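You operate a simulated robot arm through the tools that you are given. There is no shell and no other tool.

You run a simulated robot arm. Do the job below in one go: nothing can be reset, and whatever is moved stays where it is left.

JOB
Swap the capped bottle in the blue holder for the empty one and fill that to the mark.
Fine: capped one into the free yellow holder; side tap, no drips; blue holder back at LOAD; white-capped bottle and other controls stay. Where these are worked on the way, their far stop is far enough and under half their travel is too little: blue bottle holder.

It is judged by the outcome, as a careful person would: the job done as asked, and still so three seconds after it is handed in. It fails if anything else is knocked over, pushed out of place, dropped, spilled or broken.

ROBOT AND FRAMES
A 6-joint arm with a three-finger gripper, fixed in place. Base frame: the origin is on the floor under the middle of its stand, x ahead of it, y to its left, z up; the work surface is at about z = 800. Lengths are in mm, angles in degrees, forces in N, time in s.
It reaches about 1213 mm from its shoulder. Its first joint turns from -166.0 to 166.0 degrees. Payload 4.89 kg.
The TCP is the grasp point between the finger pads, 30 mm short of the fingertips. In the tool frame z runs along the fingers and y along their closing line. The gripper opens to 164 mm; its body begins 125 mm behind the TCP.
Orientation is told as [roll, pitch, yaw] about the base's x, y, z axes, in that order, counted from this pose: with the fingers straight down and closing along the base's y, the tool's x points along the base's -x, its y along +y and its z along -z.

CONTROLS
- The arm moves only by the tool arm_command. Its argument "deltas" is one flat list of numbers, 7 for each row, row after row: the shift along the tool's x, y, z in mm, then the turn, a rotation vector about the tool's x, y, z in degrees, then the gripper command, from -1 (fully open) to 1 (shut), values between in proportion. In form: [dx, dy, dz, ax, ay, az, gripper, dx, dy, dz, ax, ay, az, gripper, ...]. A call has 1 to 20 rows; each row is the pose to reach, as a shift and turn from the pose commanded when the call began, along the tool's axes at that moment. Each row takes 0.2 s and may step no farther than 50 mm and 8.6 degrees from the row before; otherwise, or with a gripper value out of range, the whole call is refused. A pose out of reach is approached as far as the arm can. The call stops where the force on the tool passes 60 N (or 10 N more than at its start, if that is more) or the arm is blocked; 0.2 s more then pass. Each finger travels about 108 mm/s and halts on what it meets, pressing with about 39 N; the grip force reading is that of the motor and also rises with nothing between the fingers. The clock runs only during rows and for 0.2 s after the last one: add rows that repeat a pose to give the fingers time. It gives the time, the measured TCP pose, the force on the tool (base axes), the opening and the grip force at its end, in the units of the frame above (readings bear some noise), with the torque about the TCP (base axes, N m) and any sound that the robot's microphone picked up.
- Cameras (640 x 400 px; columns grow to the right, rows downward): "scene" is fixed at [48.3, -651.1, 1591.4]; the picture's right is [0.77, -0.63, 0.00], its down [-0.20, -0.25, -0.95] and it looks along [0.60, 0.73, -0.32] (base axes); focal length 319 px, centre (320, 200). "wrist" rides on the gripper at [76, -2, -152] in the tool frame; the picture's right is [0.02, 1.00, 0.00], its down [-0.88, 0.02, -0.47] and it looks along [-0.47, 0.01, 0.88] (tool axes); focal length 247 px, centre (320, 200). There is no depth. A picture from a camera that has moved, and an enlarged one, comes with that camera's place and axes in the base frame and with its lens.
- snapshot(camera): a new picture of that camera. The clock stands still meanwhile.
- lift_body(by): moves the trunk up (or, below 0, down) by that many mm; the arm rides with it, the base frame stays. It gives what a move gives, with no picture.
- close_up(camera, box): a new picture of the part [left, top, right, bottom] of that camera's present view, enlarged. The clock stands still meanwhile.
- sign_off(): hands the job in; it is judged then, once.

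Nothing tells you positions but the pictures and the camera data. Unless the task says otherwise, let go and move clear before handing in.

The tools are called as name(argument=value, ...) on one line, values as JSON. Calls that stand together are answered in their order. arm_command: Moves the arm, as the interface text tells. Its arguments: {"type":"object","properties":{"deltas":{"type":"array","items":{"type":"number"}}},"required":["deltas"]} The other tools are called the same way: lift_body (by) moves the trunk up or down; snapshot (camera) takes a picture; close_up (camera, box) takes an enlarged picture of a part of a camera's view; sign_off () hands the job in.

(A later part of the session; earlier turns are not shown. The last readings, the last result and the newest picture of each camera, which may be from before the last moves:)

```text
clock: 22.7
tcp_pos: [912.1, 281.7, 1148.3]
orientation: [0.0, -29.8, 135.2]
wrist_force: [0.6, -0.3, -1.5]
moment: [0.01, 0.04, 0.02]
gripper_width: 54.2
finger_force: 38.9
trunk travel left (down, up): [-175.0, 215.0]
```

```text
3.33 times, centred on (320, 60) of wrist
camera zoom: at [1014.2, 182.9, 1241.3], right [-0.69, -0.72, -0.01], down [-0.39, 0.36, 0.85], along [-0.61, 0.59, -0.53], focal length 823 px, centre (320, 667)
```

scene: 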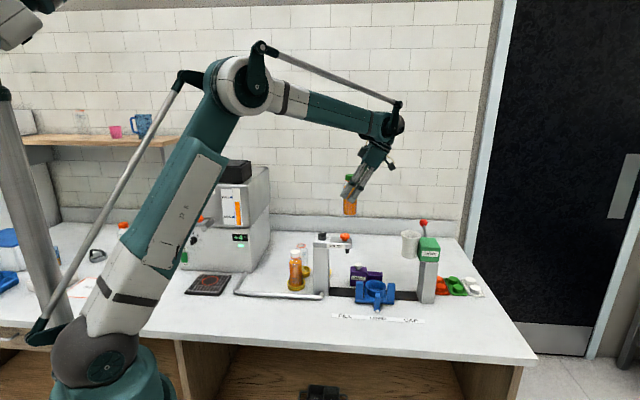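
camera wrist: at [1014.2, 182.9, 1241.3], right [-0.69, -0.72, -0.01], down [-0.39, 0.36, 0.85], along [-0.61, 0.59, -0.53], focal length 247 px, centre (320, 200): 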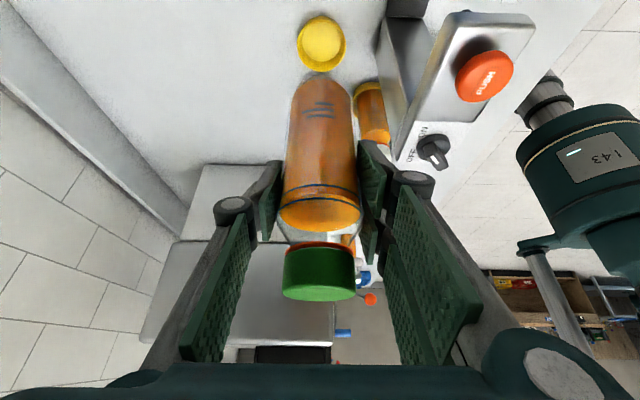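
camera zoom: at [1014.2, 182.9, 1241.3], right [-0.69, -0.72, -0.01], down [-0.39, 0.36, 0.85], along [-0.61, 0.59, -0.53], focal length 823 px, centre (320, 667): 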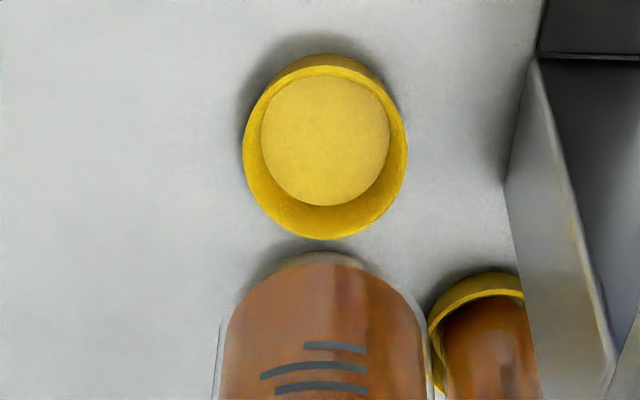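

The dish is 63 mm further along −e, directly ahead. I'll go over it and down to just above its rim, then check.

arm_command(deltas=[-26.9, -0.7, 15.4, 0, 0, 0, 1, -54.7, -0.7, 31.3, 0, 0, 0, 1, -32.3, -0.7, 70.4, 0, 0, 0, 1, -10, -0.7, 109.4, 0, 0, 0, 1, 12.4, -0.7, 148.5, 0, 0, 0, 1, 32.3, -0.7, 183.2, 0, 0, 0, 1, 47.2, -0.7, 209.2, 0, 0, 0, 1, 53.6, -0.7, 220.5, 0, 0, 0, 1, 53.6, -0.7, 220.5, 0, 0, 0, 1])

snapshot(camera="wrist")

close_up(camera="scene", box=[260, 170, 420, 310])

```text
clock: 24.7
tcp_pos: [867.1, 330.4, 928.2]
orientation: [-0.1, -29.9, 135.2]
wrist_force: [-0.5, 0.7, -0.4]
moment: [0.0, 0.04, 0.02]
gripper_width: 54.3
finger_force: 39.1
trunk travel left (down, up): [-175.0, 215.0]
```

```text
taken
camera wrist: at [968.4, 231.9, 1021.6], right [-0.69, -0.72, -0.01], down [-0.39, 0.36, 0.85], along [-0.61, 0.59, -0.53], focal length 247 px, centre (320, 200)
```

wrist: 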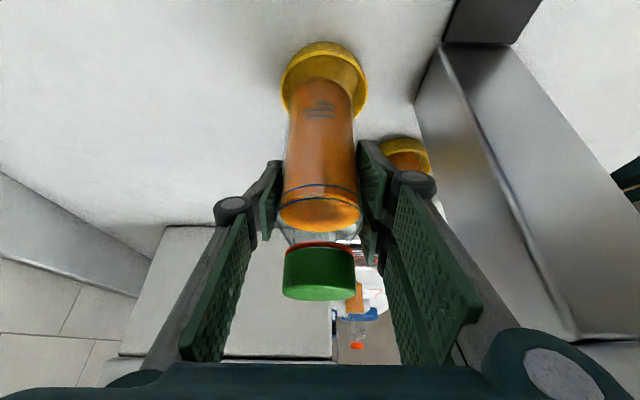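

```text
2.86 times, centred on (340, 240) of scene
camera zoom: at [48.3, -651.1, 1591.4], right [0.77, -0.63, 0.0], down [-0.2, -0.25, -0.95], along [0.6, 0.73, -0.32], focal length 911 px, centre (263, 86)
```

zoom: 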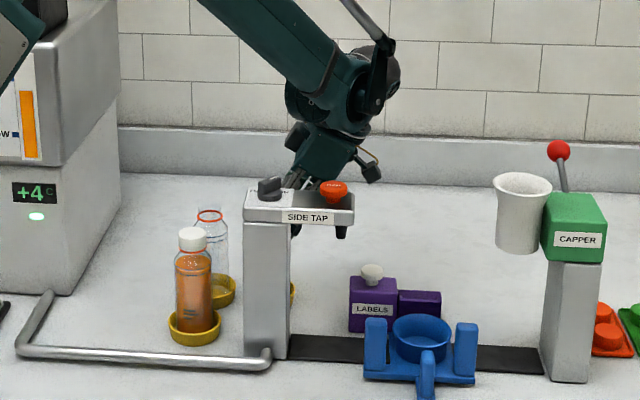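

close_up(camera="wrist", box=[250, 20, 400, 140])

```text
3.33 times, centred on (325, 80) of wrist
camera zoom: at [968.4, 231.9, 1021.6], right [-0.69, -0.72, -0.01], down [-0.39, 0.36, 0.85], along [-0.61, 0.59, -0.53], focal length 823 px, centre (303, 600)
```

zoom: 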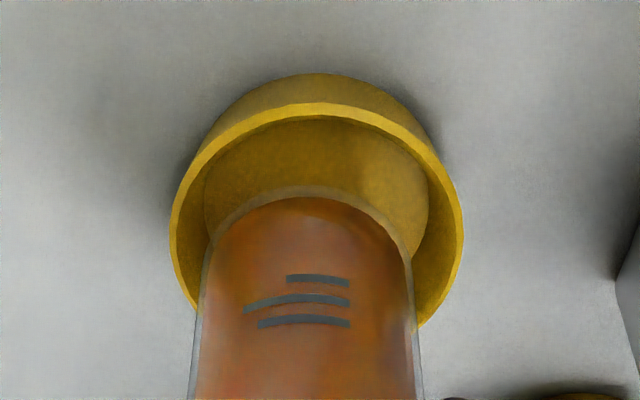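

The dish is slightly to the right and ahead: about 2.5 mm in −n and 5.5 mm in +e. I'll nudge by that and look again.

arm_command(deltas=[4.8, 2.5, -2.7, 0, 0, 0, 1, 4.8, 2.5, -2.7, 0, 0, 0, 1])

close_up(camera="wrist", box=[250, 20, 400, 140])

```text
clock: 25.3
tcp_pos: [869.0, 323.2, 929.2]
orientation: [-0.1, -29.8, 135.2]
wrist_force: [0.4, 0.3, -0.3]
moment: [-0.02, -0.02, 0.03]
gripper_width: 54.1
finger_force: 38.7
trunk travel left (down, up): [-175.0, 215.0]
```

```text
3.33 times, centred on (325, 80) of wrist
camera zoom: at [969.7, 225.4, 1022.4], right [-0.69, -0.72, -0.01], down [-0.39, 0.36, 0.85], along [-0.61, 0.59, -0.53], focal length 823 px, centre (303, 600)
```

zoom: 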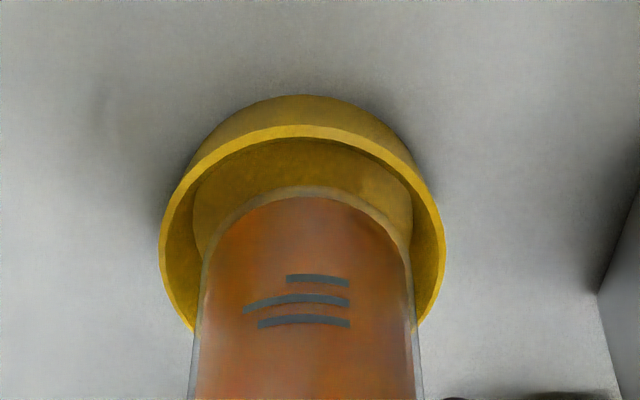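

Nearly concentric now. I'll apply the last 1–2 mm and lower most of the way.

arm_command(deltas=[3.8, -1.2, 8, 0, 0, 0, 1, 8.8, -1.2, 16.6, 0, 0, 0, 1, 12.2, -1.2, 18.5, 0, 0, 0, 1, 12.2, -1.2, 18.5, 0, 0, 0, 1])

close_up(camera="wrist", box=[250, 20, 400, 140])

```text
clock: 26.3
tcp_pos: [869.4, 324.0, 909.0]
orientation: [-0.1, -29.9, 135.2]
wrist_force: [-7.6, 15.0, 7.4]
moment: [1.19, 0.63, -0.04]
gripper_width: 54.1
finger_force: 38.6
trunk travel left (down, up): [-175.0, 215.0]
```

```text
3.33 times, centred on (325, 80) of wrist
camera zoom: at [970.7, 224.3, 1001.6], right [-0.69, -0.72, -0.01], down [-0.39, 0.36, 0.85], along [-0.61, 0.59, -0.53], focal length 823 px, centre (303, 600)
```

zoom: 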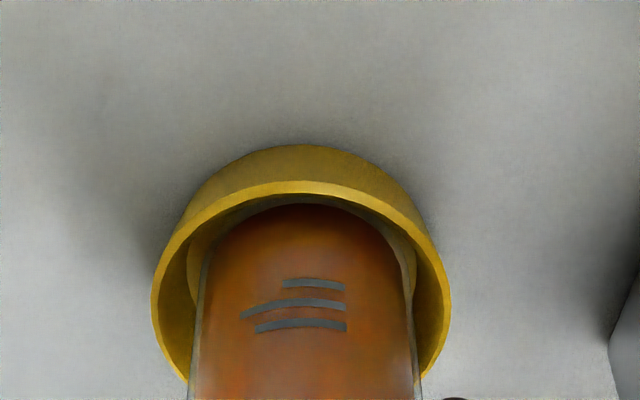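

Side force shows the bottle base touching the +e wall of the dish. I'll back up slightly, shift 4 mm the other way, and lower again in small steps.

arm_command(deltas=[-3, 0, -5.2, 0, 0, 0, 1, -6.5, -1.5, -3.2, 0, 0, 0, 1, -6.5, -1.5, -3.2, 0, 0, 0, 1])

close_up(camera="wrist", box=[250, 20, 400, 140])

```text
clock: 27.1
tcp_pos: [866.8, 326.2, 913.4]
orientation: [-0.1, -29.7, 135.3]
wrist_force: [0.7, -0.3, 0.1]
moment: [0.01, -0.01, -0.01]
gripper_width: 53.7
finger_force: 39.1
trunk travel left (down, up): [-175.0, 215.0]
```

```text
3.33 times, centred on (325, 80) of wrist
camera zoom: at [969.1, 227.2, 1007.4], right [-0.69, -0.72, -0.01], down [-0.39, 0.36, 0.85], along [-0.61, 0.59, -0.53], focal length 823 px, centre (303, 600)
```

zoom: 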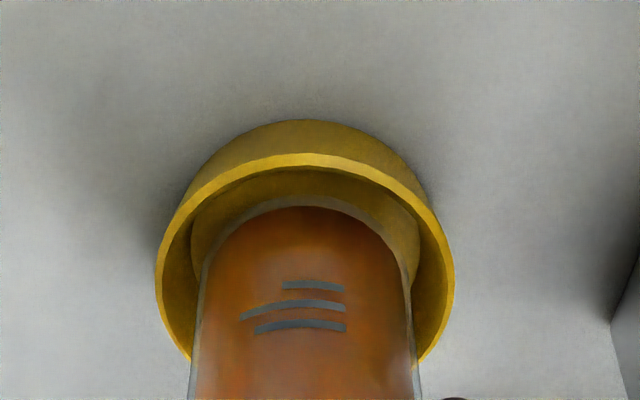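

Side force is gone and the bottle is centred in the dish. I'll lower a few millimetres at a time.

arm_command(deltas=[2, 0, 3.5, 0, 0, 0, 1, 3.5, 0, 6.1, 0, 0, 0, 1, 3.5, 0, 6.1, 0, 0, 0, 1])

```text
clock: 27.9
tcp_pos: [867.9, 327.0, 907.2]
orientation: [-0.1, -29.8, 135.2]
wrist_force: [-0.6, -0.5, -0.1]
moment: [0.02, -0.01, -0.02]
gripper_width: 53.9
finger_force: 39.1
trunk travel left (down, up): [-175.0, 215.0]
```

arm_command(deltas=[1, 0, 1.7, 0, 0, 0, 1, 2, 0, 3.5, 0, 0, 0, 1, 2, 0, 3.5, 0, 0, 0, 1])

close_up(camera="wrist", box=[250, 20, 400, 140])

```text
clock: 28.7
tcp_pos: [868.7, 325.2, 904.6]
orientation: [-0.1, -29.8, 135.2]
wrist_force: [0.1, 0.0, 0.2]
moment: [0.02, 0.04, 0.02]
gripper_width: 54.0
finger_force: 38.6
trunk travel left (down, up): [-175.0, 215.0]
```

```text
3.33 times, centred on (325, 80) of wrist
camera zoom: at [969.2, 226.2, 997.1], right [-0.69, -0.72, -0.01], down [-0.39, 0.36, 0.85], along [-0.61, 0.59, -0.53], focal length 823 px, centre (303, 600)
```

zoom: 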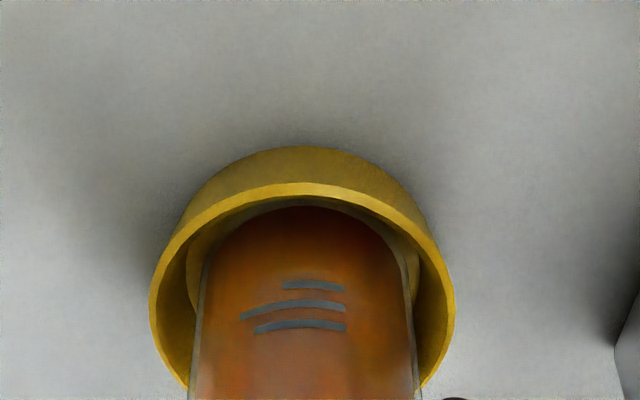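

No contact yet. I'll keep lowering in 2 mm increments until the base touches.

arm_command(deltas=[1, 0, 1.7, 0, 0, 0, 1, 1, 0, 1.7, 0, 0, 0, 1])

arm_command(deltas=[1, 0, 1.7, 0, 0, 0, 1, 1, 0, 1.7, 0, 0, 0, 1])

```text
clock: 29.3
tcp_pos: [867.8, 325.0, 901.6]
orientation: [-0.1, -29.8, 135.3]
wrist_force: [-0.4, 0.0, 2.2]
moment: [-0.07, -0.03, 0.0]
gripper_width: 54.1
finger_force: 38.6
trunk travel left (down, up): [-175.0, 215.0]
```

```text
clock: 29.9
tcp_pos: [867.8, 326.3, 901.1]
orientation: [-0.3, -29.8, 135.2]
wrist_force: [1.0, -0.6, 21.6]
moment: [-0.28, -0.45, -0.03]
gripper_width: 54.2
finger_force: 39.9
trunk travel left (down, up): [-175.0, 215.0]
```

The bottle is standing on the dish floor. I'll ease off the pressure and open the fingers.

arm_command(deltas=[-0.8, 0, -1.4, 0, 0, 0, 1, -0.8, 0, -1.4, 0, 0, 0, 0.8, -0.8, 0, -1.4, 0, 0, 0, 0.4, -0.8, 0, -1.4, 0, 0, 0, 0.2, -0.8, 0, -1.4, 0, 0, 0, 0.0, -0.8, 0, -1.4, 0, 0, 0, 0.0])

snapshot(camera="wrist")

close_up(camera="scene", box=[260, 170, 420, 310])

```text
clock: 31.3
tcp_pos: [867.1, 324.2, 899.8]
orientation: [-0.1, -29.9, 135.1]
wrist_force: [0.0, -0.2, -0.3]
moment: [-0.01, 0.0, 0.0]
gripper_width: 82.1
finger_force: 0.1
trunk travel left (down, up): [-175.0, 215.0]
```

```text
taken
camera wrist: at [968.4, 225.9, 994.0], right [-0.69, -0.72, -0.01], down [-0.39, 0.36, 0.85], along [-0.61, 0.59, -0.53], focal length 247 px, centre (320, 200)
```

wrist: 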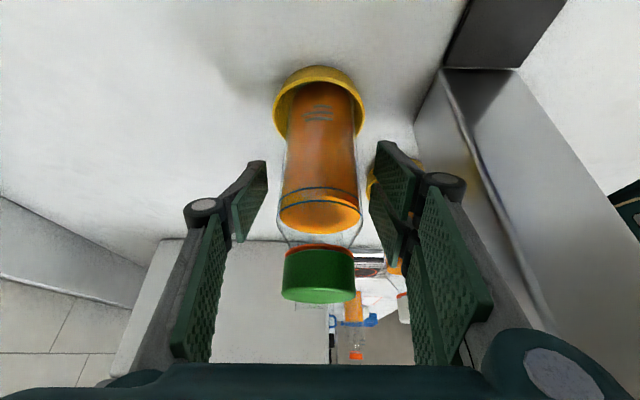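

```text
2.86 times, centred on (340, 240) of scene
camera zoom: at [48.3, -651.1, 1591.4], right [0.77, -0.63, 0.0], down [-0.2, -0.25, -0.95], along [0.6, 0.73, -0.32], focal length 911 px, centre (263, 86)
```

zoom: 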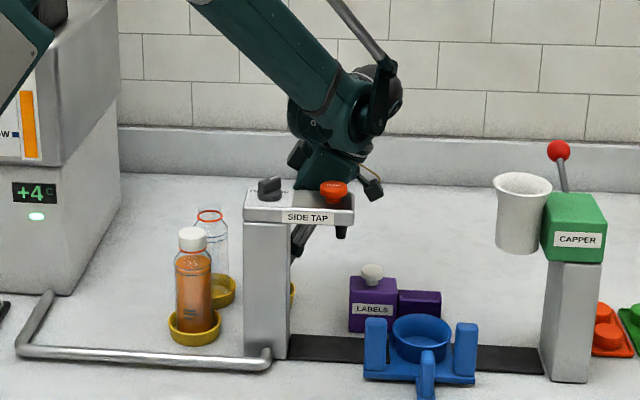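

The capped bottle stands freely in the yellow dish. I'll withdraw straight back along the finger direction and look.

arm_command(deltas=[0, 0, -25, 0, 0, 0, 0, 0, 0, -60, 0, 0, 0, 0, 0, 0, -105, 0, 0, 0, 0, 0, 0, -150, 0, 0, 0, 0, 0, 0, -195, 0, 0, 0, 0, 0, 0, -240, 0, 0, 0, 0, 0, 0, -240, 0, 0, 0, 0])

snapshot(camera="wrist")

close_up(camera="wrist", box=[240, 20, 440, 180])

snapshot(camera="scene")

```text
clock: 32.9
tcp_pos: [950.5, 239.6, 1109.9]
orientation: [-0.1, -29.8, 135.3]
wrist_force: [-0.9, -0.1, 0.9]
moment: [0.02, -0.04, 0.0]
gripper_width: 82.0
finger_force: 0.0
trunk travel left (down, up): [-175.0, 215.0]
```

```text
taken
camera wrist: at [1052.1, 140.3, 1201.8], right [-0.69, -0.72, -0.01], down [-0.39, 0.36, 0.85], along [-0.61, 0.59, -0.53], focal length 247 px, centre (320, 200)
```

wrist: 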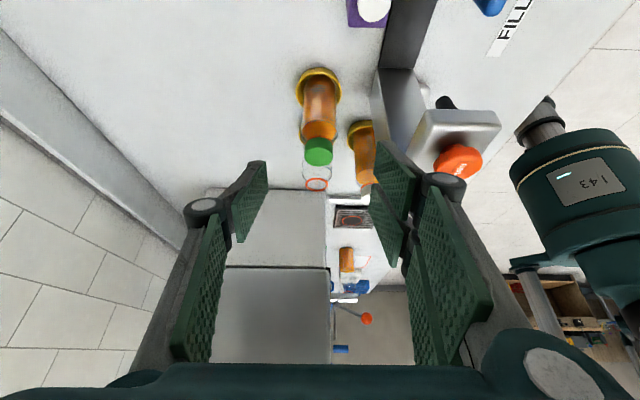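

```text
2.50 times, centred on (340, 100) of wrist
camera zoom: at [1052.1, 140.3, 1201.8], right [-0.69, -0.72, -0.01], down [-0.39, 0.36, 0.85], along [-0.61, 0.59, -0.53], focal length 617 px, centre (270, 450)
```

zoom: 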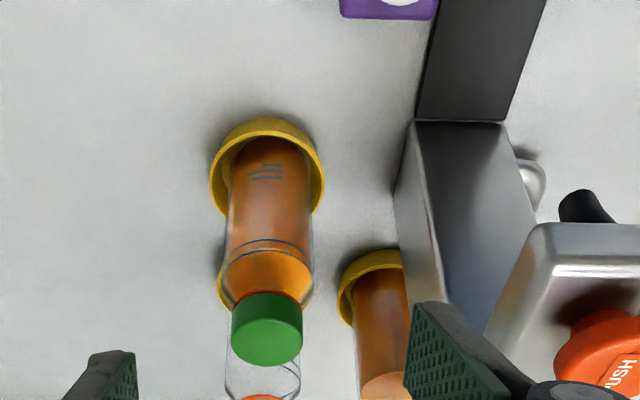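

```text
taken
```

scene: 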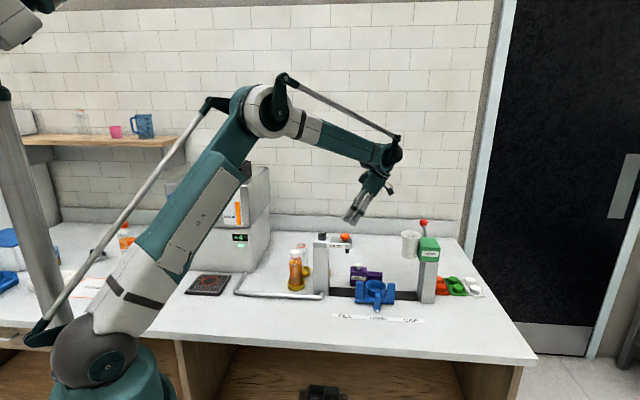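

The green-capped bottle stands in the formerly free dish. I'll rise, turn to heading 0 and move over beside the empty bottle near (799, 396).

arm_command(deltas=[-22, 0, -39, 0, 0, 0, 0, -44.7, 0, -78.1, 0, 0, 0, 0, -59.2, 2.7, -69.8, 4.19, 0, 7.33, 0, -73.6, 5.5, -61.5, 8.39, 0, 14.65, 0, -88.1, 8.2, -53.2, 12.58, 0, 21.98, 0, -102.6, 11, -44.9, 16.78, 0, 29.3, 0, -117, 13.7, -36.7, 20.97, 0, 36.63, 0, -131.5, 16.5, -28.4, 25.16, 0, 43.95, 0, -146, 19.2, -20.1, 29.36, 0, 51.28, 0, -160.5, 22, -11.8, 33.55, 0, 58.6, 0, -174.9, 24.7, -3.5, 37.75, 0, 65.9, 0, -189.4, 27.4, 4.8, 41.94, 0, 73.25, 0, -203.9, 30.2, 13.1, 46.13, 0, 80.6, 0, -218.3, 32.9, 21.4, 50.33, 0, 87.9, 0, -232.8, 35.7, 29.7, 54.5, 0, 95.2, 0, -247.3, 38.4, 38, 58.7, 0, 102.55, 0, -261.8, 41.2, 46.3, 62.9, 0, 109.9, 0, -276.2, 43.9, 54.5, 67.1, 0, 117.2, 0, -276.2, 43.9, 54.5, 67.1, 0, 117.2, 0])

snapshot(camera="wrist")

```text
clock: 36.9
tcp_pos: [731.8, 400.4, 1200.5]
orientation: [0.1, -29.9, 0.1]
wrist_force: [-0.3, 0.3, 0.4]
moment: [0.01, 0.0, -0.02]
gripper_width: 81.9
finger_force: 0.0
trunk travel left (down, up): [-175.0, 215.0]
```

```text
taken
camera wrist: at [589.5, 398.9, 1292.7], right [-0.02, 1.0, -0.01], down [0.53, 0.02, 0.85], along [0.85, 0.01, -0.53], focal length 247 px, centre (320, 200)
```

wrist: 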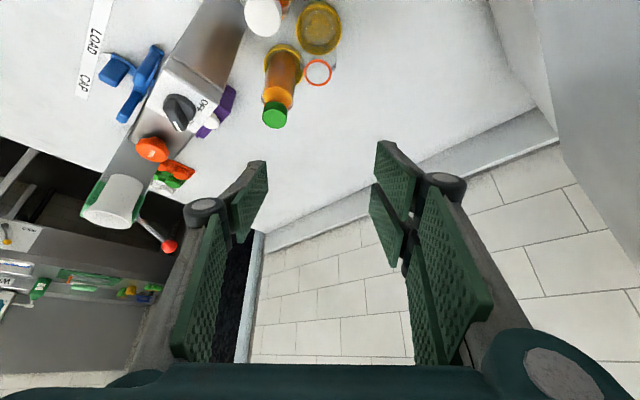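

I'll reduce the tilt to 20° and look at the empty bottle.

arm_command(deltas=[0, 0, 0, 0, 5, 0, 0, 0, 0, 0, 0, 10, 0, 0, 0, 0, 0, 0, 10, 0, 0])

snapshot(camera="wrist")

close_up(camera="wrist", box=[230, 10, 390, 150])

```text
clock: 37.7
tcp_pos: [733.8, 399.6, 1199.6]
orientation: [0.0, -19.8, 0.1]
wrist_force: [0.2, -0.1, -0.7]
moment: [-0.05, 0.08, 0.05]
gripper_width: 81.9
finger_force: 0.1
trunk travel left (down, up): [-175.0, 215.0]
```

```text
taken
camera wrist: at [609.3, 397.8, 1315.6], right [-0.02, 1.0, -0.01], down [0.67, 0.02, 0.74], along [0.74, 0.01, -0.67], focal length 247 px, centre (320, 200)
```

wrist: 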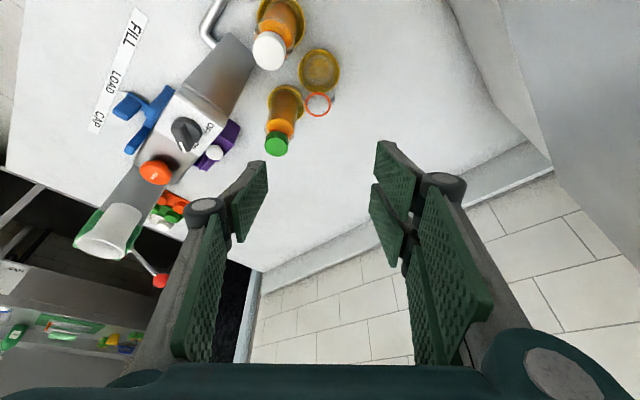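

```text
2.86 times, centred on (310, 80) of wrist
camera zoom: at [609.3, 397.8, 1315.6], right [-0.02, 1.0, -0.01], down [0.67, 0.02, 0.74], along [0.74, 0.01, -0.67], focal length 706 px, centre (349, 543)
```

zoom: 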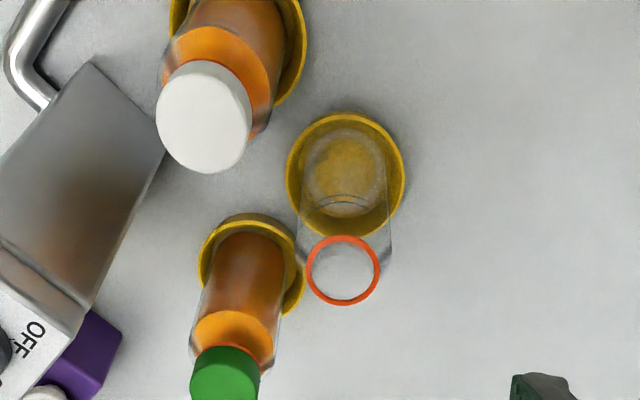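

The empty bottle's axis is near (799, 395) and it stands upright. I'll line up along the finger direction and approach to a short standoff.

arm_command(deltas=[13, -1.5, 41, 0, 0, 0, 0.1, 26, -3, 82, 0, 0, 0, 0.1, 39.6, -4.5, 122.4, 0, 0, 0, 0.1, 39.6, -4.5, 160, 0, 0, 0, 0.1, 39.6, -4.5, 200, 0, 0, 0, 0.1, 39.6, -4.5, 200, 0, 0, 0, 0.1])

snapshot(camera="wrist")

close_up(camera="wrist", box=[230, 50, 410, 230])

```text
clock: 39.1
tcp_pos: [763.6, 393.4, 998.1]
orientation: [0.1, -19.9, 0.1]
wrist_force: [0.4, -0.3, 0.2]
moment: [-0.06, 0.01, 0.01]
gripper_width: 73.5
finger_force: 0.1
trunk travel left (down, up): [-175.0, 215.0]
```

```text
taken
camera wrist: at [640.8, 391.9, 1114.5], right [-0.02, 1.0, -0.01], down [0.67, 0.02, 0.74], along [0.74, 0.01, -0.67], focal length 247 px, centre (320, 200)
```

wrist: 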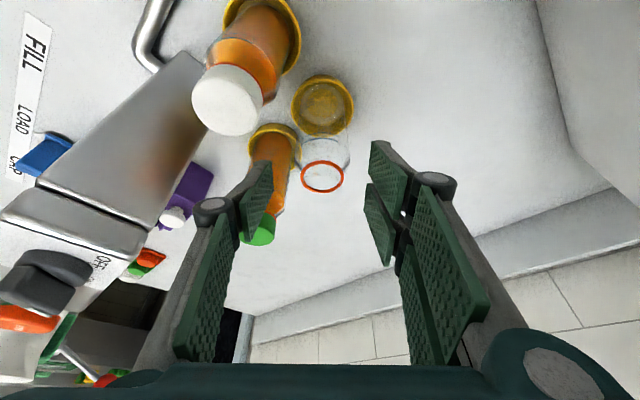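

```text
2.22 times, centred on (320, 140) of wrist
camera zoom: at [640.8, 391.9, 1114.5], right [-0.02, 1.0, -0.01], down [0.67, 0.02, 0.74], along [0.74, 0.01, -0.67], focal length 549 px, centre (320, 333)
```

zoom: 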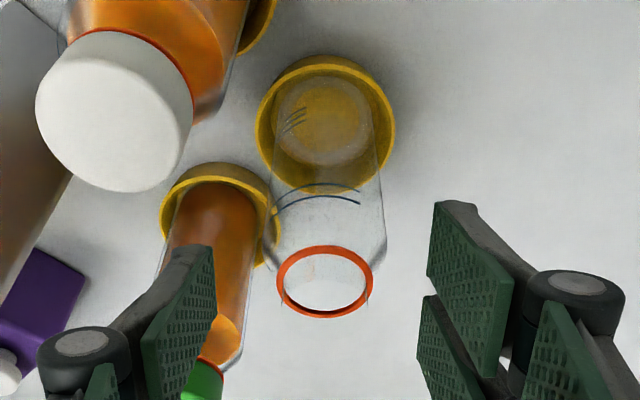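

Aligned within about 2 mm. I'll advance along the fingers to straddle the bottle body.

arm_command(deltas=[0, 1.2, 30, 0, 0, 0, 0.1, 0, 2.2, 60, 0, 0, 0, 0.1, -0.3, 2.2, 85, 0, 0, 0, 0.1, -0.6, 2.2, 102.4, 0, 0, 0, 0.1, -0.6, 2.2, 102.4, 0, 0, 0, 0.1])

snapshot(camera="wrist")

close_up(camera="scene", box=[240, 170, 400, 310])

```text
clock: 40.3
tcp_pos: [798.5, 395.7, 899.9]
orientation: [0.0, -19.8, 0.1]
wrist_force: [0.9, 0.4, 0.6]
moment: [0.02, 0.04, -0.03]
gripper_width: 74.0
finger_force: 0.1
trunk travel left (down, up): [-175.0, 215.0]
```

```text
taken
camera wrist: at [674.6, 392.6, 1016.0], right [-0.02, 1.0, -0.01], down [0.67, 0.02, 0.74], along [0.74, 0.01, -0.67], focal length 247 px, centre (320, 200)
```

wrist: 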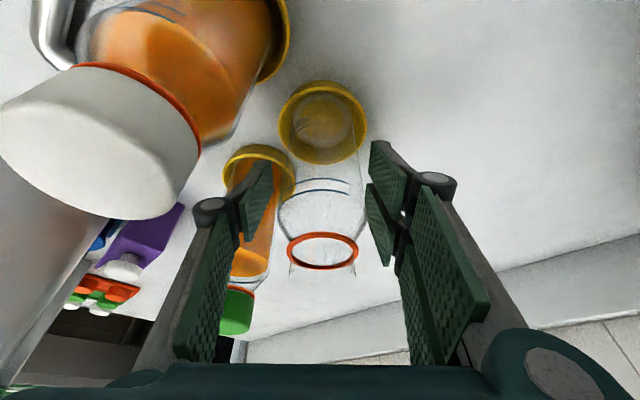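

```text
2.86 times, centred on (320, 240) of scene
camera zoom: at [48.3, -651.1, 1591.4], right [0.77, -0.63, 0.0], down [-0.2, -0.25, -0.95], along [0.6, 0.73, -0.32], focal length 911 px, centre (320, 86)
```

zoom: 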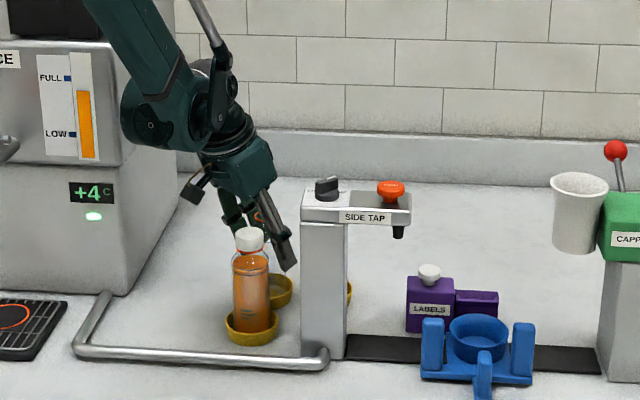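

Well centred. I'll zoom in to study the fill-mark lines on the empty bottle while it's close.

close_up(camera="wrist", box=[260, 140, 380, 290])

close_up(camera="scene", box=[285, 240, 315, 300])

```text
2.67 times, centred on (320, 215) of wrist
camera zoom: at [674.6, 392.6, 1016.0], right [-0.02, 1.0, -0.01], down [0.67, 0.02, 0.74], along [0.74, 0.01, -0.67], focal length 659 px, centre (320, 160)
```

zoom: 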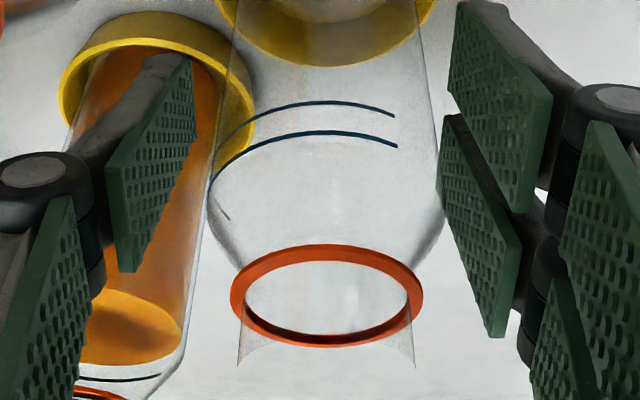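

```text
6.67 times, centred on (300, 270) of scene
camera zoom: at [48.3, -651.1, 1591.4], right [0.77, -0.63, 0.0], down [-0.2, -0.25, -0.95], along [0.6, 0.73, -0.32], focal length 2127 px, centre (453, -267)
```

zoom: 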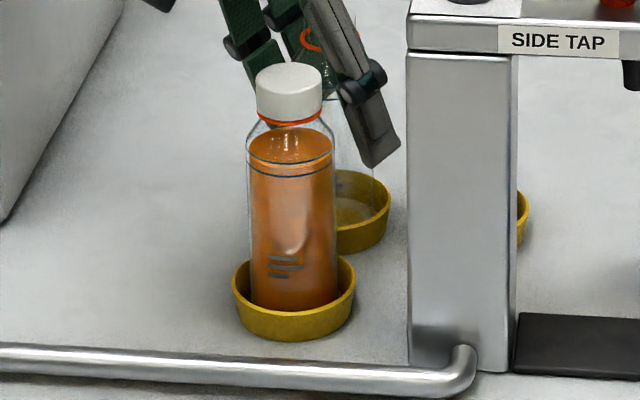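

The mark is a pair of rings just below the shoulder, and the full bottles sit at about the upper ring. I'll close the fingers on the empty bottle.

arm_command(deltas=[0, 0, 0, 0, 0, 0, 0.3, 0, 0, 0, 0, 0, 0, 0.6, 0, 0, 0, 0, 0, 0, 1, 0, 0, 0, 0, 0, 0, 1, 0, 0, 0, 0, 0, 0, 1])

snapshot(camera="wrist")

```text
clock: 41.5
tcp_pos: [798.5, 395.2, 899.5]
orientation: [0.0, -19.8, 0.2]
wrist_force: [0.2, 0.1, -0.2]
moment: [0.02, 0.04, 0.0]
gripper_width: 53.8
finger_force: 39.0
trunk travel left (down, up): [-175.0, 215.0]
```

```text
taken
camera wrist: at [674.4, 392.6, 1016.2], right [-0.02, 1.0, -0.01], down [0.67, 0.02, 0.74], along [0.74, 0.01, -0.67], focal length 247 px, centre (320, 200)
```

wrist: 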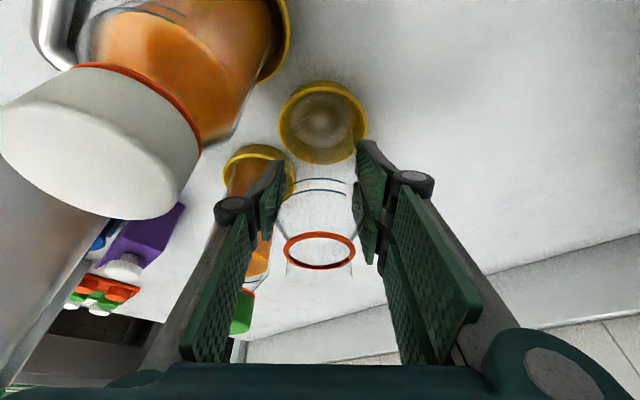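

Gripped firmly. I'll lift gently and confirm the bottle comes up cleanly.

arm_command(deltas=[-3.4, 0, -9.4, 0, 0, 0, 1, -13.5, 0, -37.6, 0, 0, 0, 1, -29.1, 0, -80.9, 0, 0, 0, 1, -45, 0, -125.1, 0, 0, 0, 1, -61, 0, -169.4, 0, 0, 0, 1, -61, 0, -169.4, 0, 0, 0, 1])

snapshot(camera="wrist")

close_up(camera="scene", box=[240, 130, 400, 310])

```text
clock: 42.9
tcp_pos: [795.4, 392.5, 1077.9]
orientation: [0.0, -19.9, 0.0]
wrist_force: [-1.0, 0.5, -0.3]
moment: [0.05, -0.08, 0.04]
gripper_width: 53.9
finger_force: 38.7
trunk travel left (down, up): [-175.0, 215.0]
```

```text
taken
camera wrist: at [670.8, 391.6, 1194.8], right [-0.02, 1.0, -0.01], down [0.67, 0.02, 0.74], along [0.74, 0.01, -0.67], focal length 247 px, centre (320, 200)
```

wrist: 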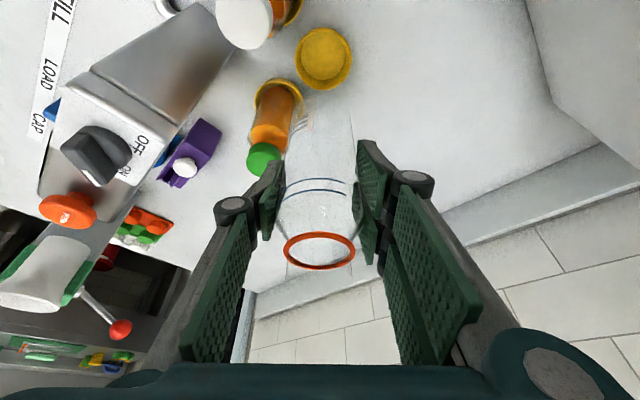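

```text
2.22 times, centred on (320, 220) of scene
camera zoom: at [48.3, -651.1, 1591.4], right [0.77, -0.63, 0.0], down [-0.2, -0.25, -0.95], along [0.6, 0.73, -0.32], focal length 709 px, centre (320, 156)
```

zoom: 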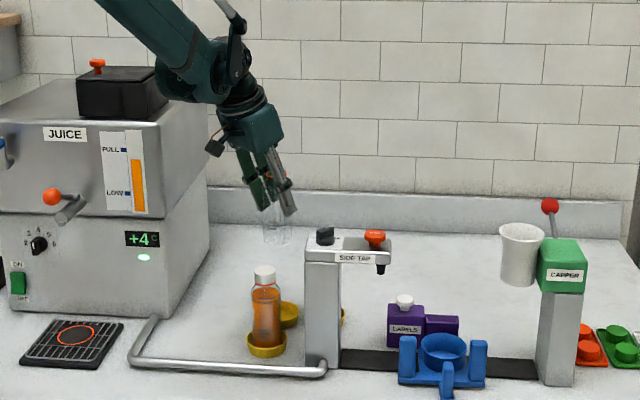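

The empty bottle is clear of its dish. I'll carry it high over the tap to a point in front of the blue holder, turning to face the rail.

arm_command(deltas=[-16, 0, -44.2, 0, 0, 0, 1, -32, 0, -88.4, 0, 0, 0, 1, -48.3, 0, -133.5, 0, 0, 0, 1, -54.7, -44.5, -131.2, -1.7, 0, -4.7, 1, -61, -89, -128.9, -3.4, 0, -9.4, 1, -67.4, -133.4, -126.6, -5.1, 0, -14.1, 1, -73.8, -177.9, -124.3, -6.8, 0, -18.8, 1, -80.1, -222.4, -122, -8.5, 0, -23.5, 1, -86.5, -266.9, -119.7, -10.2, 0, -28.2, 1, -92.9, -311.3, -117.4, -11.9, 0, -32.9, 1, -99.2, -355.8, -115.1, -13.6, 0, -37.6, 1, -105.6, -400.3, -112.8, -15.3, 0, -42.3, 1, -105.6, -400.3, -112.8, -15.3, 0, -42.3, 1])

snapshot(camera="wrist")

snapshot(camera="scene")

```text
clock: 45.7
tcp_pos: [861.7, -4.5, 1222.4]
orientation: [0.0, -20.0, 45.1]
wrist_force: [0.3, -1.3, -0.2]
moment: [0.11, 0.04, 0.03]
gripper_width: 54.1
finger_force: 39.2
trunk travel left (down, up): [-175.0, 215.0]
```

```text
taken
camera wrist: at [774.8, -93.4, 1338.5], right [-0.72, 0.69, -0.01], down [0.46, 0.49, 0.74], along [0.52, 0.54, -0.67], focal length 247 px, centre (320, 200)
```

wrist: 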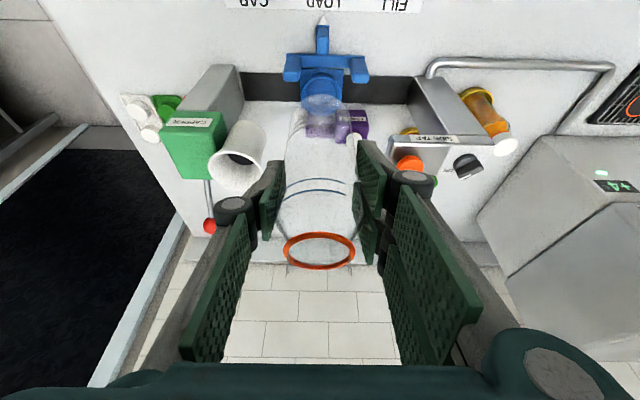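

```text
taken
```

scene: 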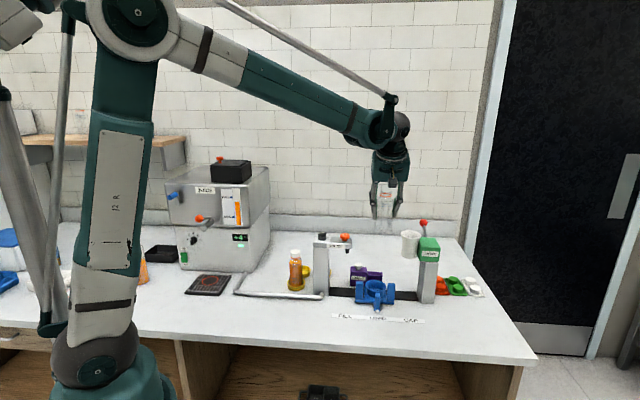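

The holder is straight ahead, visible through the clear bottle. I'll come down in front of it for a precise look.

arm_command(deltas=[16.3, 0, 41.3, 0, 0, 0, 1, 32.6, 0, 82.6, 0, 0, 0, 1, 48.9, 0, 124, 0, 0, 0, 1, 65.2, 0, 165.3, 0, 0, 0, 1, 81.5, 0, 206.6, 0, 0, 0, 1, 81.5, 0, 206.6, 0, 0, 0, 1])

snapshot(camera="wrist")

close_up(camera="wrist", box=[240, 10, 400, 130])

close_up(camera="scene", box=[300, 170, 460, 310])

```text
clock: 47.1
tcp_pos: [855.0, -7.5, 1003.6]
orientation: [0.0, -19.9, 44.9]
wrist_force: [-0.3, -0.2, -1.0]
moment: [0.02, 0.01, 0.03]
gripper_width: 54.0
finger_force: 39.0
trunk travel left (down, up): [-175.0, 215.0]
```

```text
taken
camera wrist: at [768.9, -95.3, 1120.1], right [-0.72, 0.69, -0.01], down [0.46, 0.49, 0.74], along [0.52, 0.53, -0.67], focal length 247 px, centre (320, 200)
```

wrist: 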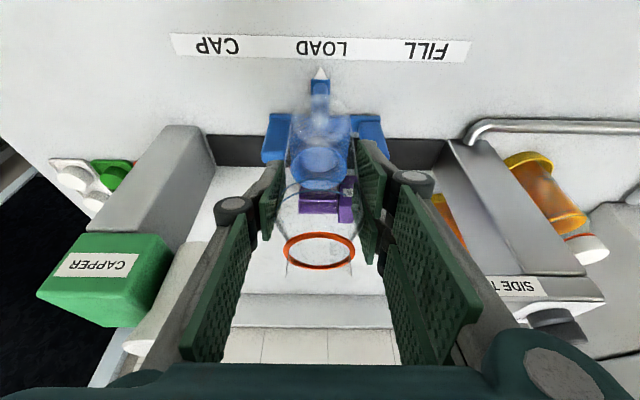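

```text
3.33 times, centred on (320, 70) of wrist
camera zoom: at [768.9, -95.3, 1120.1], right [-0.72, 0.69, -0.01], down [0.46, 0.49, 0.74], along [0.52, 0.53, -0.67], focal length 823 px, centre (320, 633)
```

zoom: 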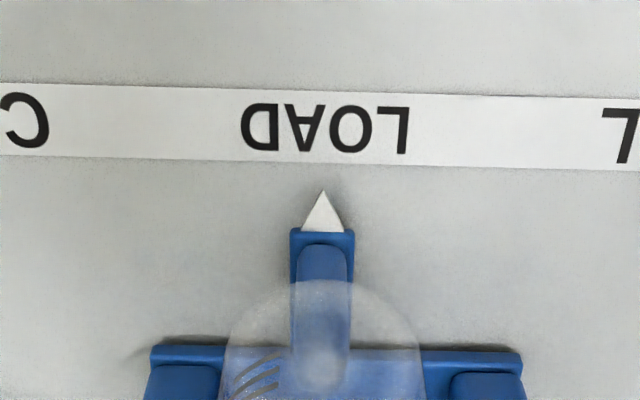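

```text
2.86 times, centred on (380, 240) of scene
camera zoom: at [48.3, -651.1, 1591.4], right [0.77, -0.63, 0.0], down [-0.2, -0.25, -0.95], along [0.6, 0.73, -0.32], focal length 911 px, centre (149, 86)
```

zoom: 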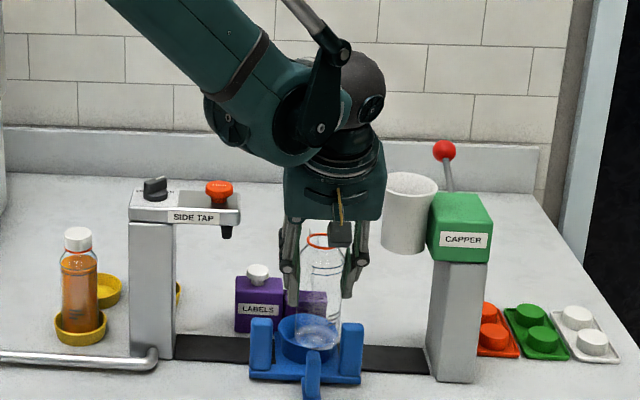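

close_up(camera="wrist", box=[260, 100, 390, 200])

```text
4.00 times, centred on (325, 150) of wrist
camera zoom: at [768.9, -95.3, 1120.1], right [-0.72, 0.69, -0.01], down [0.46, 0.49, 0.74], along [0.52, 0.53, -0.67], focal length 988 px, centre (300, 400)
```

zoom: 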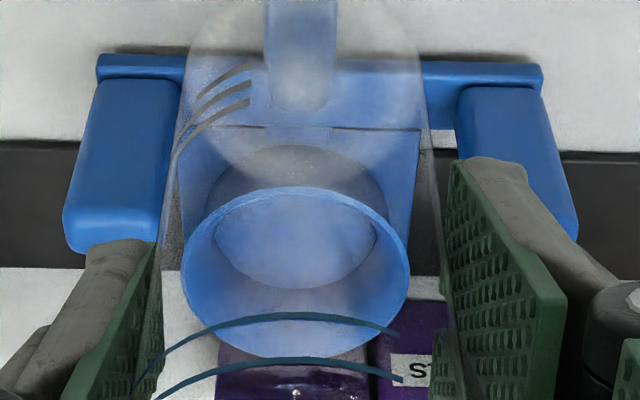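

The cup centre is about 120 mm ahead and 1 mm toward the capper. I'll bring the bottle over the cup, staying just above the rim.

arm_command(deltas=[-15, -0.5, 10.5, 0, 0, 0, 1, -29.5, -1.1, 21.3, 0, 0, 0, 1, -47, -1.1, 32, 0, 0, 0, 1, -64.4, -1.1, 42.4, 0, 0, 0, 1, -80.4, -1.1, 71.6, 0, 0, 0, 1, -93.8, -1.1, 94.6, 0, 0, 0, 1, -93.8, -1.1, 94.6, 0, 0, 0, 1])

snapshot(camera="wrist")

close_up(camera="wrist", box=[250, 20, 400, 140])

close_up(camera="scene", box=[300, 170, 460, 310])

```text
clock: 48.7
tcp_pos: [940.5, 76.6, 941.3]
orientation: [0.0, -19.9, 45.0]
wrist_force: [0.2, -0.3, -1.0]
moment: [0.01, 0.04, 0.02]
gripper_width: 53.9
finger_force: 39.2
trunk travel left (down, up): [-175.0, 215.0]
```

```text
taken
camera wrist: at [854.0, -11.8, 1058.3], right [-0.72, 0.69, -0.01], down [0.46, 0.49, 0.74], along [0.52, 0.53, -0.67], focal length 247 px, centre (320, 200)
```

wrist: 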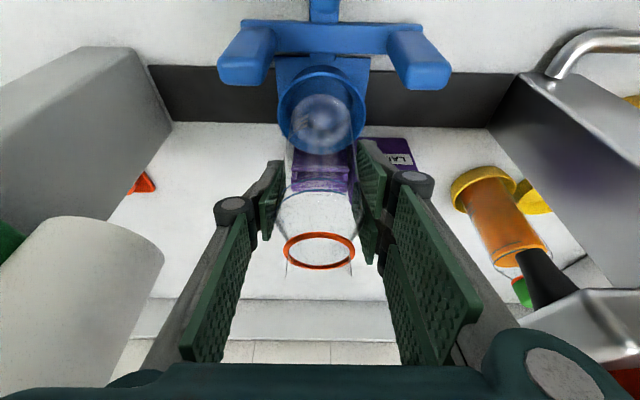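

```text
3.33 times, centred on (325, 80) of wrist
camera zoom: at [854.0, -11.8, 1058.3], right [-0.72, 0.69, -0.01], down [0.46, 0.49, 0.74], along [0.52, 0.53, -0.67], focal length 823 px, centre (303, 600)
```

zoom: 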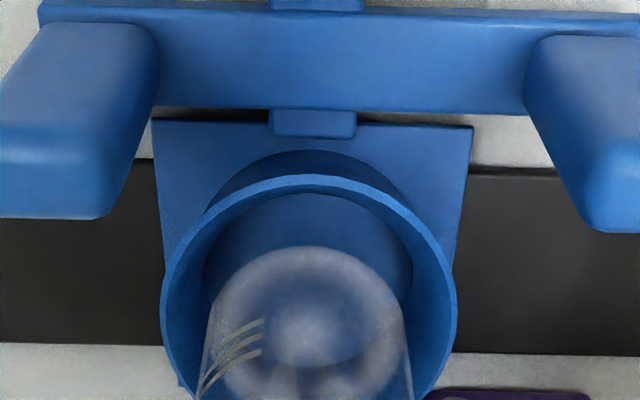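

```text
2.86 times, centred on (380, 240) of scene
camera zoom: at [48.3, -651.1, 1591.4], right [0.77, -0.63, 0.0], down [-0.2, -0.25, -0.95], along [0.6, 0.73, -0.32], focal length 911 px, centre (149, 86)
```

zoom: 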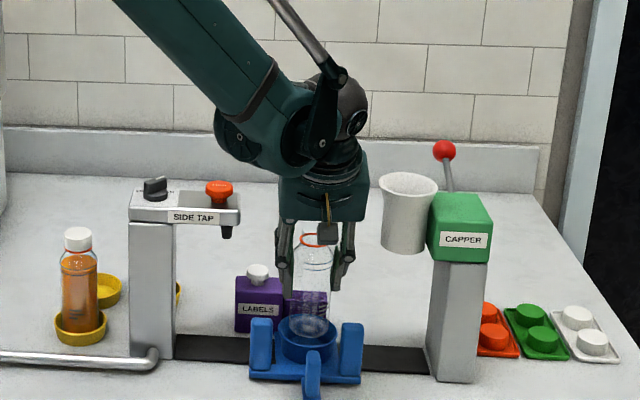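

The bottle is concentric with the cup. I'll lower it in stages, watching the force.

arm_command(deltas=[3.4, 0, 9.4, 0, 0, 0, 1, 6.8, 0, 18.8, 0, 0, 0, 1, 8.5, 0, 23.5, 0, 0, 0, 1, 8.5, 0, 23.5, 0, 0, 0, 1])

```text
clock: 49.7
tcp_pos: [940.9, 75.7, 918.1]
orientation: [0.1, -20.0, 45.0]
wrist_force: [0.0, 0.2, 0.0]
moment: [0.02, 0.03, 0.0]
gripper_width: 53.6
finger_force: 38.9
trunk travel left (down, up): [-175.0, 215.0]
```

arm_command(deltas=[1.7, 0, 4.7, 0, 0, 0, 1, 2.7, 0, 7.5, 0, 0, 0, 1, 2.7, 0, 7.5, 0, 0, 0, 1])

close_up(camera="wrist", box=[250, 20, 400, 140])

```text
clock: 50.5
tcp_pos: [940.0, 77.9, 911.1]
orientation: [0.0, -19.9, 45.0]
wrist_force: [0.5, -0.6, -0.6]
moment: [-0.01, -0.02, -0.01]
gripper_width: 53.8
finger_force: 39.3
trunk travel left (down, up): [-175.0, 215.0]
```

```text
3.33 times, centred on (325, 80) of wrist
camera zoom: at [853.8, -12.4, 1027.1], right [-0.72, 0.69, -0.01], down [0.46, 0.49, 0.74], along [0.52, 0.53, -0.67], focal length 823 px, centre (303, 600)
```

zoom: 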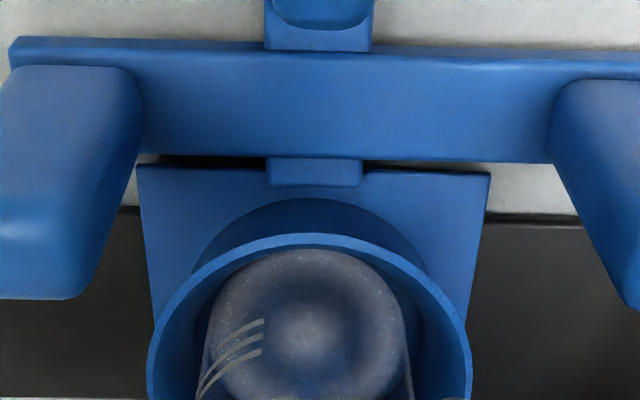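

Inside the cup with no side force. I'll lower in 2 mm steps until it seats.

arm_command(deltas=[0.7, 0, 1.9, 0, 0, 0, 1, 0.7, 0, 1.9, 0, 0, 0, 1])

arm_command(deltas=[0.7, 0, 1.9, 0, 0, 0, 1, 0.7, 0, 1.9, 0, 0, 0, 1])

```text
clock: 51.1
tcp_pos: [940.3, 77.1, 909.4]
orientation: [0.0, -19.9, 45.0]
wrist_force: [-1.1, 0.4, 0.1]
moment: [-0.01, 0.0, -0.06]
gripper_width: 53.9
finger_force: 38.9
trunk travel left (down, up): [-175.0, 215.0]
```

```text
clock: 51.7
tcp_pos: [940.3, 77.7, 907.4]
orientation: [-0.1, -19.9, 44.9]
wrist_force: [-0.1, 0.9, -0.8]
moment: [0.04, 0.04, 0.0]
gripper_width: 53.9
finger_force: 38.7
trunk travel left (down, up): [-175.0, 215.0]
```

arm_command(deltas=[0.5, 0, 1.4, 0, 0, 0, 1, 0.5, 0, 1.4, 0, 0, 0, 1])

arm_command(deltas=[0.35, 0, 0.95, 0, 0, 0, 1, 0.35, 0, 0.95, 0, 0, 0, 1])

```text
clock: 52.3
tcp_pos: [941.1, 75.8, 906.4]
orientation: [0.0, -19.9, 44.9]
wrist_force: [1.8, 2.6, 14.7]
moment: [0.16, -0.27, 0.0]
gripper_width: 53.9
finger_force: 39.1
trunk travel left (down, up): [-175.0, 215.0]
```

```text
clock: 52.9
tcp_pos: [940.3, 75.8, 906.7]
orientation: [0.0, -20.0, 45.0]
wrist_force: [2.2, 3.3, 25.9]
moment: [0.21, -0.23, 0.03]
gripper_width: 54.1
finger_force: 39.2
trunk travel left (down, up): [-175.0, 215.0]
```

Seated in the blue cup. I'll ease off, open the fingers and back out to the front.

arm_command(deltas=[-0.6, 0, -1.7, 0, 0, 0, 1, -0.6, 0, -1.7, 0, 0, 0, 0.8, -0.6, 0, -1.7, 0, 0, 0, 0.5, -0.6, 0, -1.7, 0, 0, 0, 0.2, -0.6, 0, -1.7, 0, 0, 0, 0.12, -0.6, 0, -1.7, 0, 0, 0, 0.12])

snapshot(camera="wrist")

```text
clock: 54.3
tcp_pos: [940.0, 74.4, 906.7]
orientation: [0.0, -19.8, 45.0]
wrist_force: [-0.2, 0.2, 0.0]
moment: [-0.01, -0.02, 0.0]
gripper_width: 72.2
finger_force: 0.0
trunk travel left (down, up): [-175.0, 215.0]
```

```text
taken
camera wrist: at [853.4, -13.3, 1023.1], right [-0.72, 0.69, -0.01], down [0.46, 0.49, 0.74], along [0.52, 0.53, -0.67], focal length 247 px, centre (320, 200)
```

wrist: 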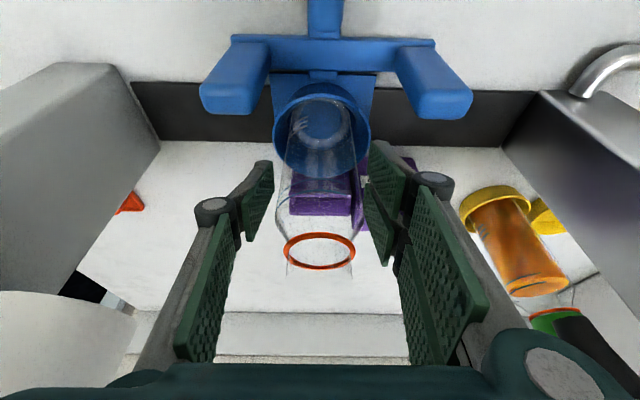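

arm_command(deltas=[2.5, 0, -13.7, 0, 0, 0, 0.12, 5.6, 0, -28.6, 0, 0, 0, 0.12, 31.4, 0, -45.4, 0, 0, 0, 0.12, 61.6, 0, -64.8, 0, 0, 0, 0.12, 91.1, 0, -86.1, 0, 0, 0, 0.12, 120.6, 0, -107.5, 0, 0, 0, 0.12, 120.6, 0, -107.5, 0, 0, 0, 0.12])

snapshot(camera="wrist")

close_up(camera="scene", box=[300, 190, 460, 330])

```text
clock: 55.9
tcp_pos: [830.3, -30.5, 968.4]
orientation: [0.1, -19.9, 45.1]
wrist_force: [-0.3, -0.5, 0.3]
moment: [-0.01, -0.03, 0.01]
gripper_width: 72.1
finger_force: 0.1
trunk travel left (down, up): [-175.0, 215.0]
```

```text
taken
camera wrist: at [744.6, -119.0, 1084.5], right [-0.72, 0.69, -0.01], down [0.46, 0.49, 0.74], along [0.52, 0.53, -0.67], focal length 247 px, centre (320, 200)
```

wrist: 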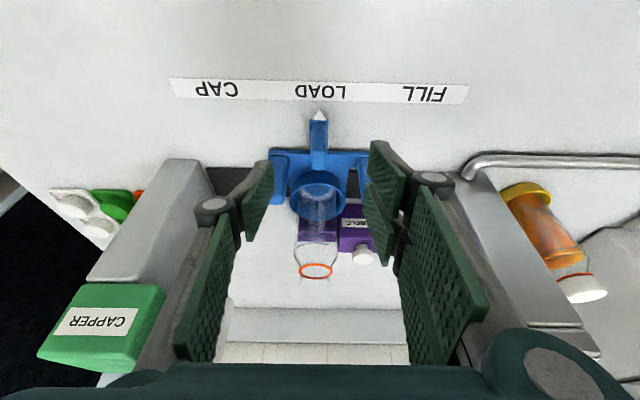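

```text
2.86 times, centred on (380, 260) of scene
camera zoom: at [48.3, -651.1, 1591.4], right [0.77, -0.63, 0.0], down [-0.2, -0.25, -0.95], along [0.6, 0.73, -0.32], focal length 911 px, centre (149, 29)
```

zoom: 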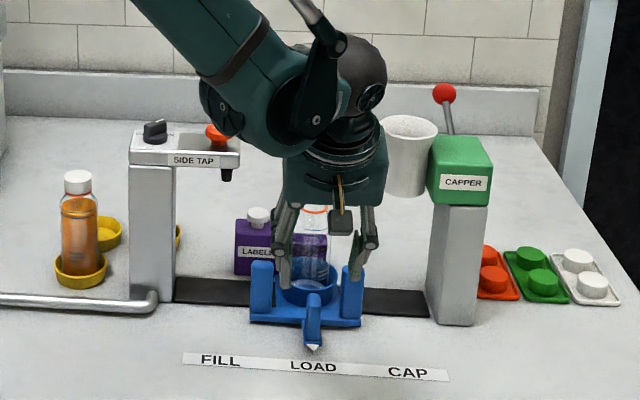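

The empty bottle stands in the blue holder at LOAD. Next I'll slide the holder to FILL by its front tab, so I'll measure the tab.

close_up(camera="wrist", box=[260, 100, 390, 230])

close_up(camera="scene", box=[345, 260, 415, 330])

```text
3.08 times, centred on (325, 165) of wrist
camera zoom: at [744.6, -119.0, 1084.5], right [-0.72, 0.69, -0.01], down [0.46, 0.49, 0.74], along [0.52, 0.53, -0.67], focal length 760 px, centre (305, 308)
```

zoom: 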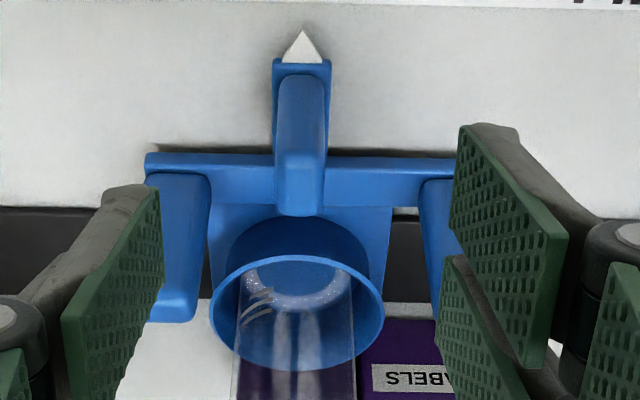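

```text
5.71 times, centred on (380, 295) of scene
camera zoom: at [48.3, -651.1, 1591.4], right [0.77, -0.63, 0.0], down [-0.2, -0.25, -0.95], along [0.6, 0.73, -0.32], focal length 1823 px, centre (-23, -343)
```

zoom: 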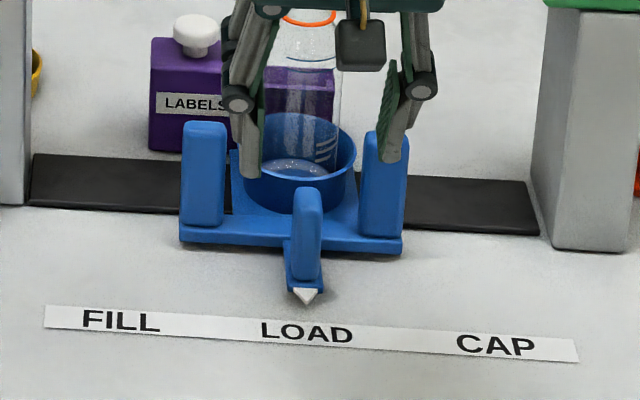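

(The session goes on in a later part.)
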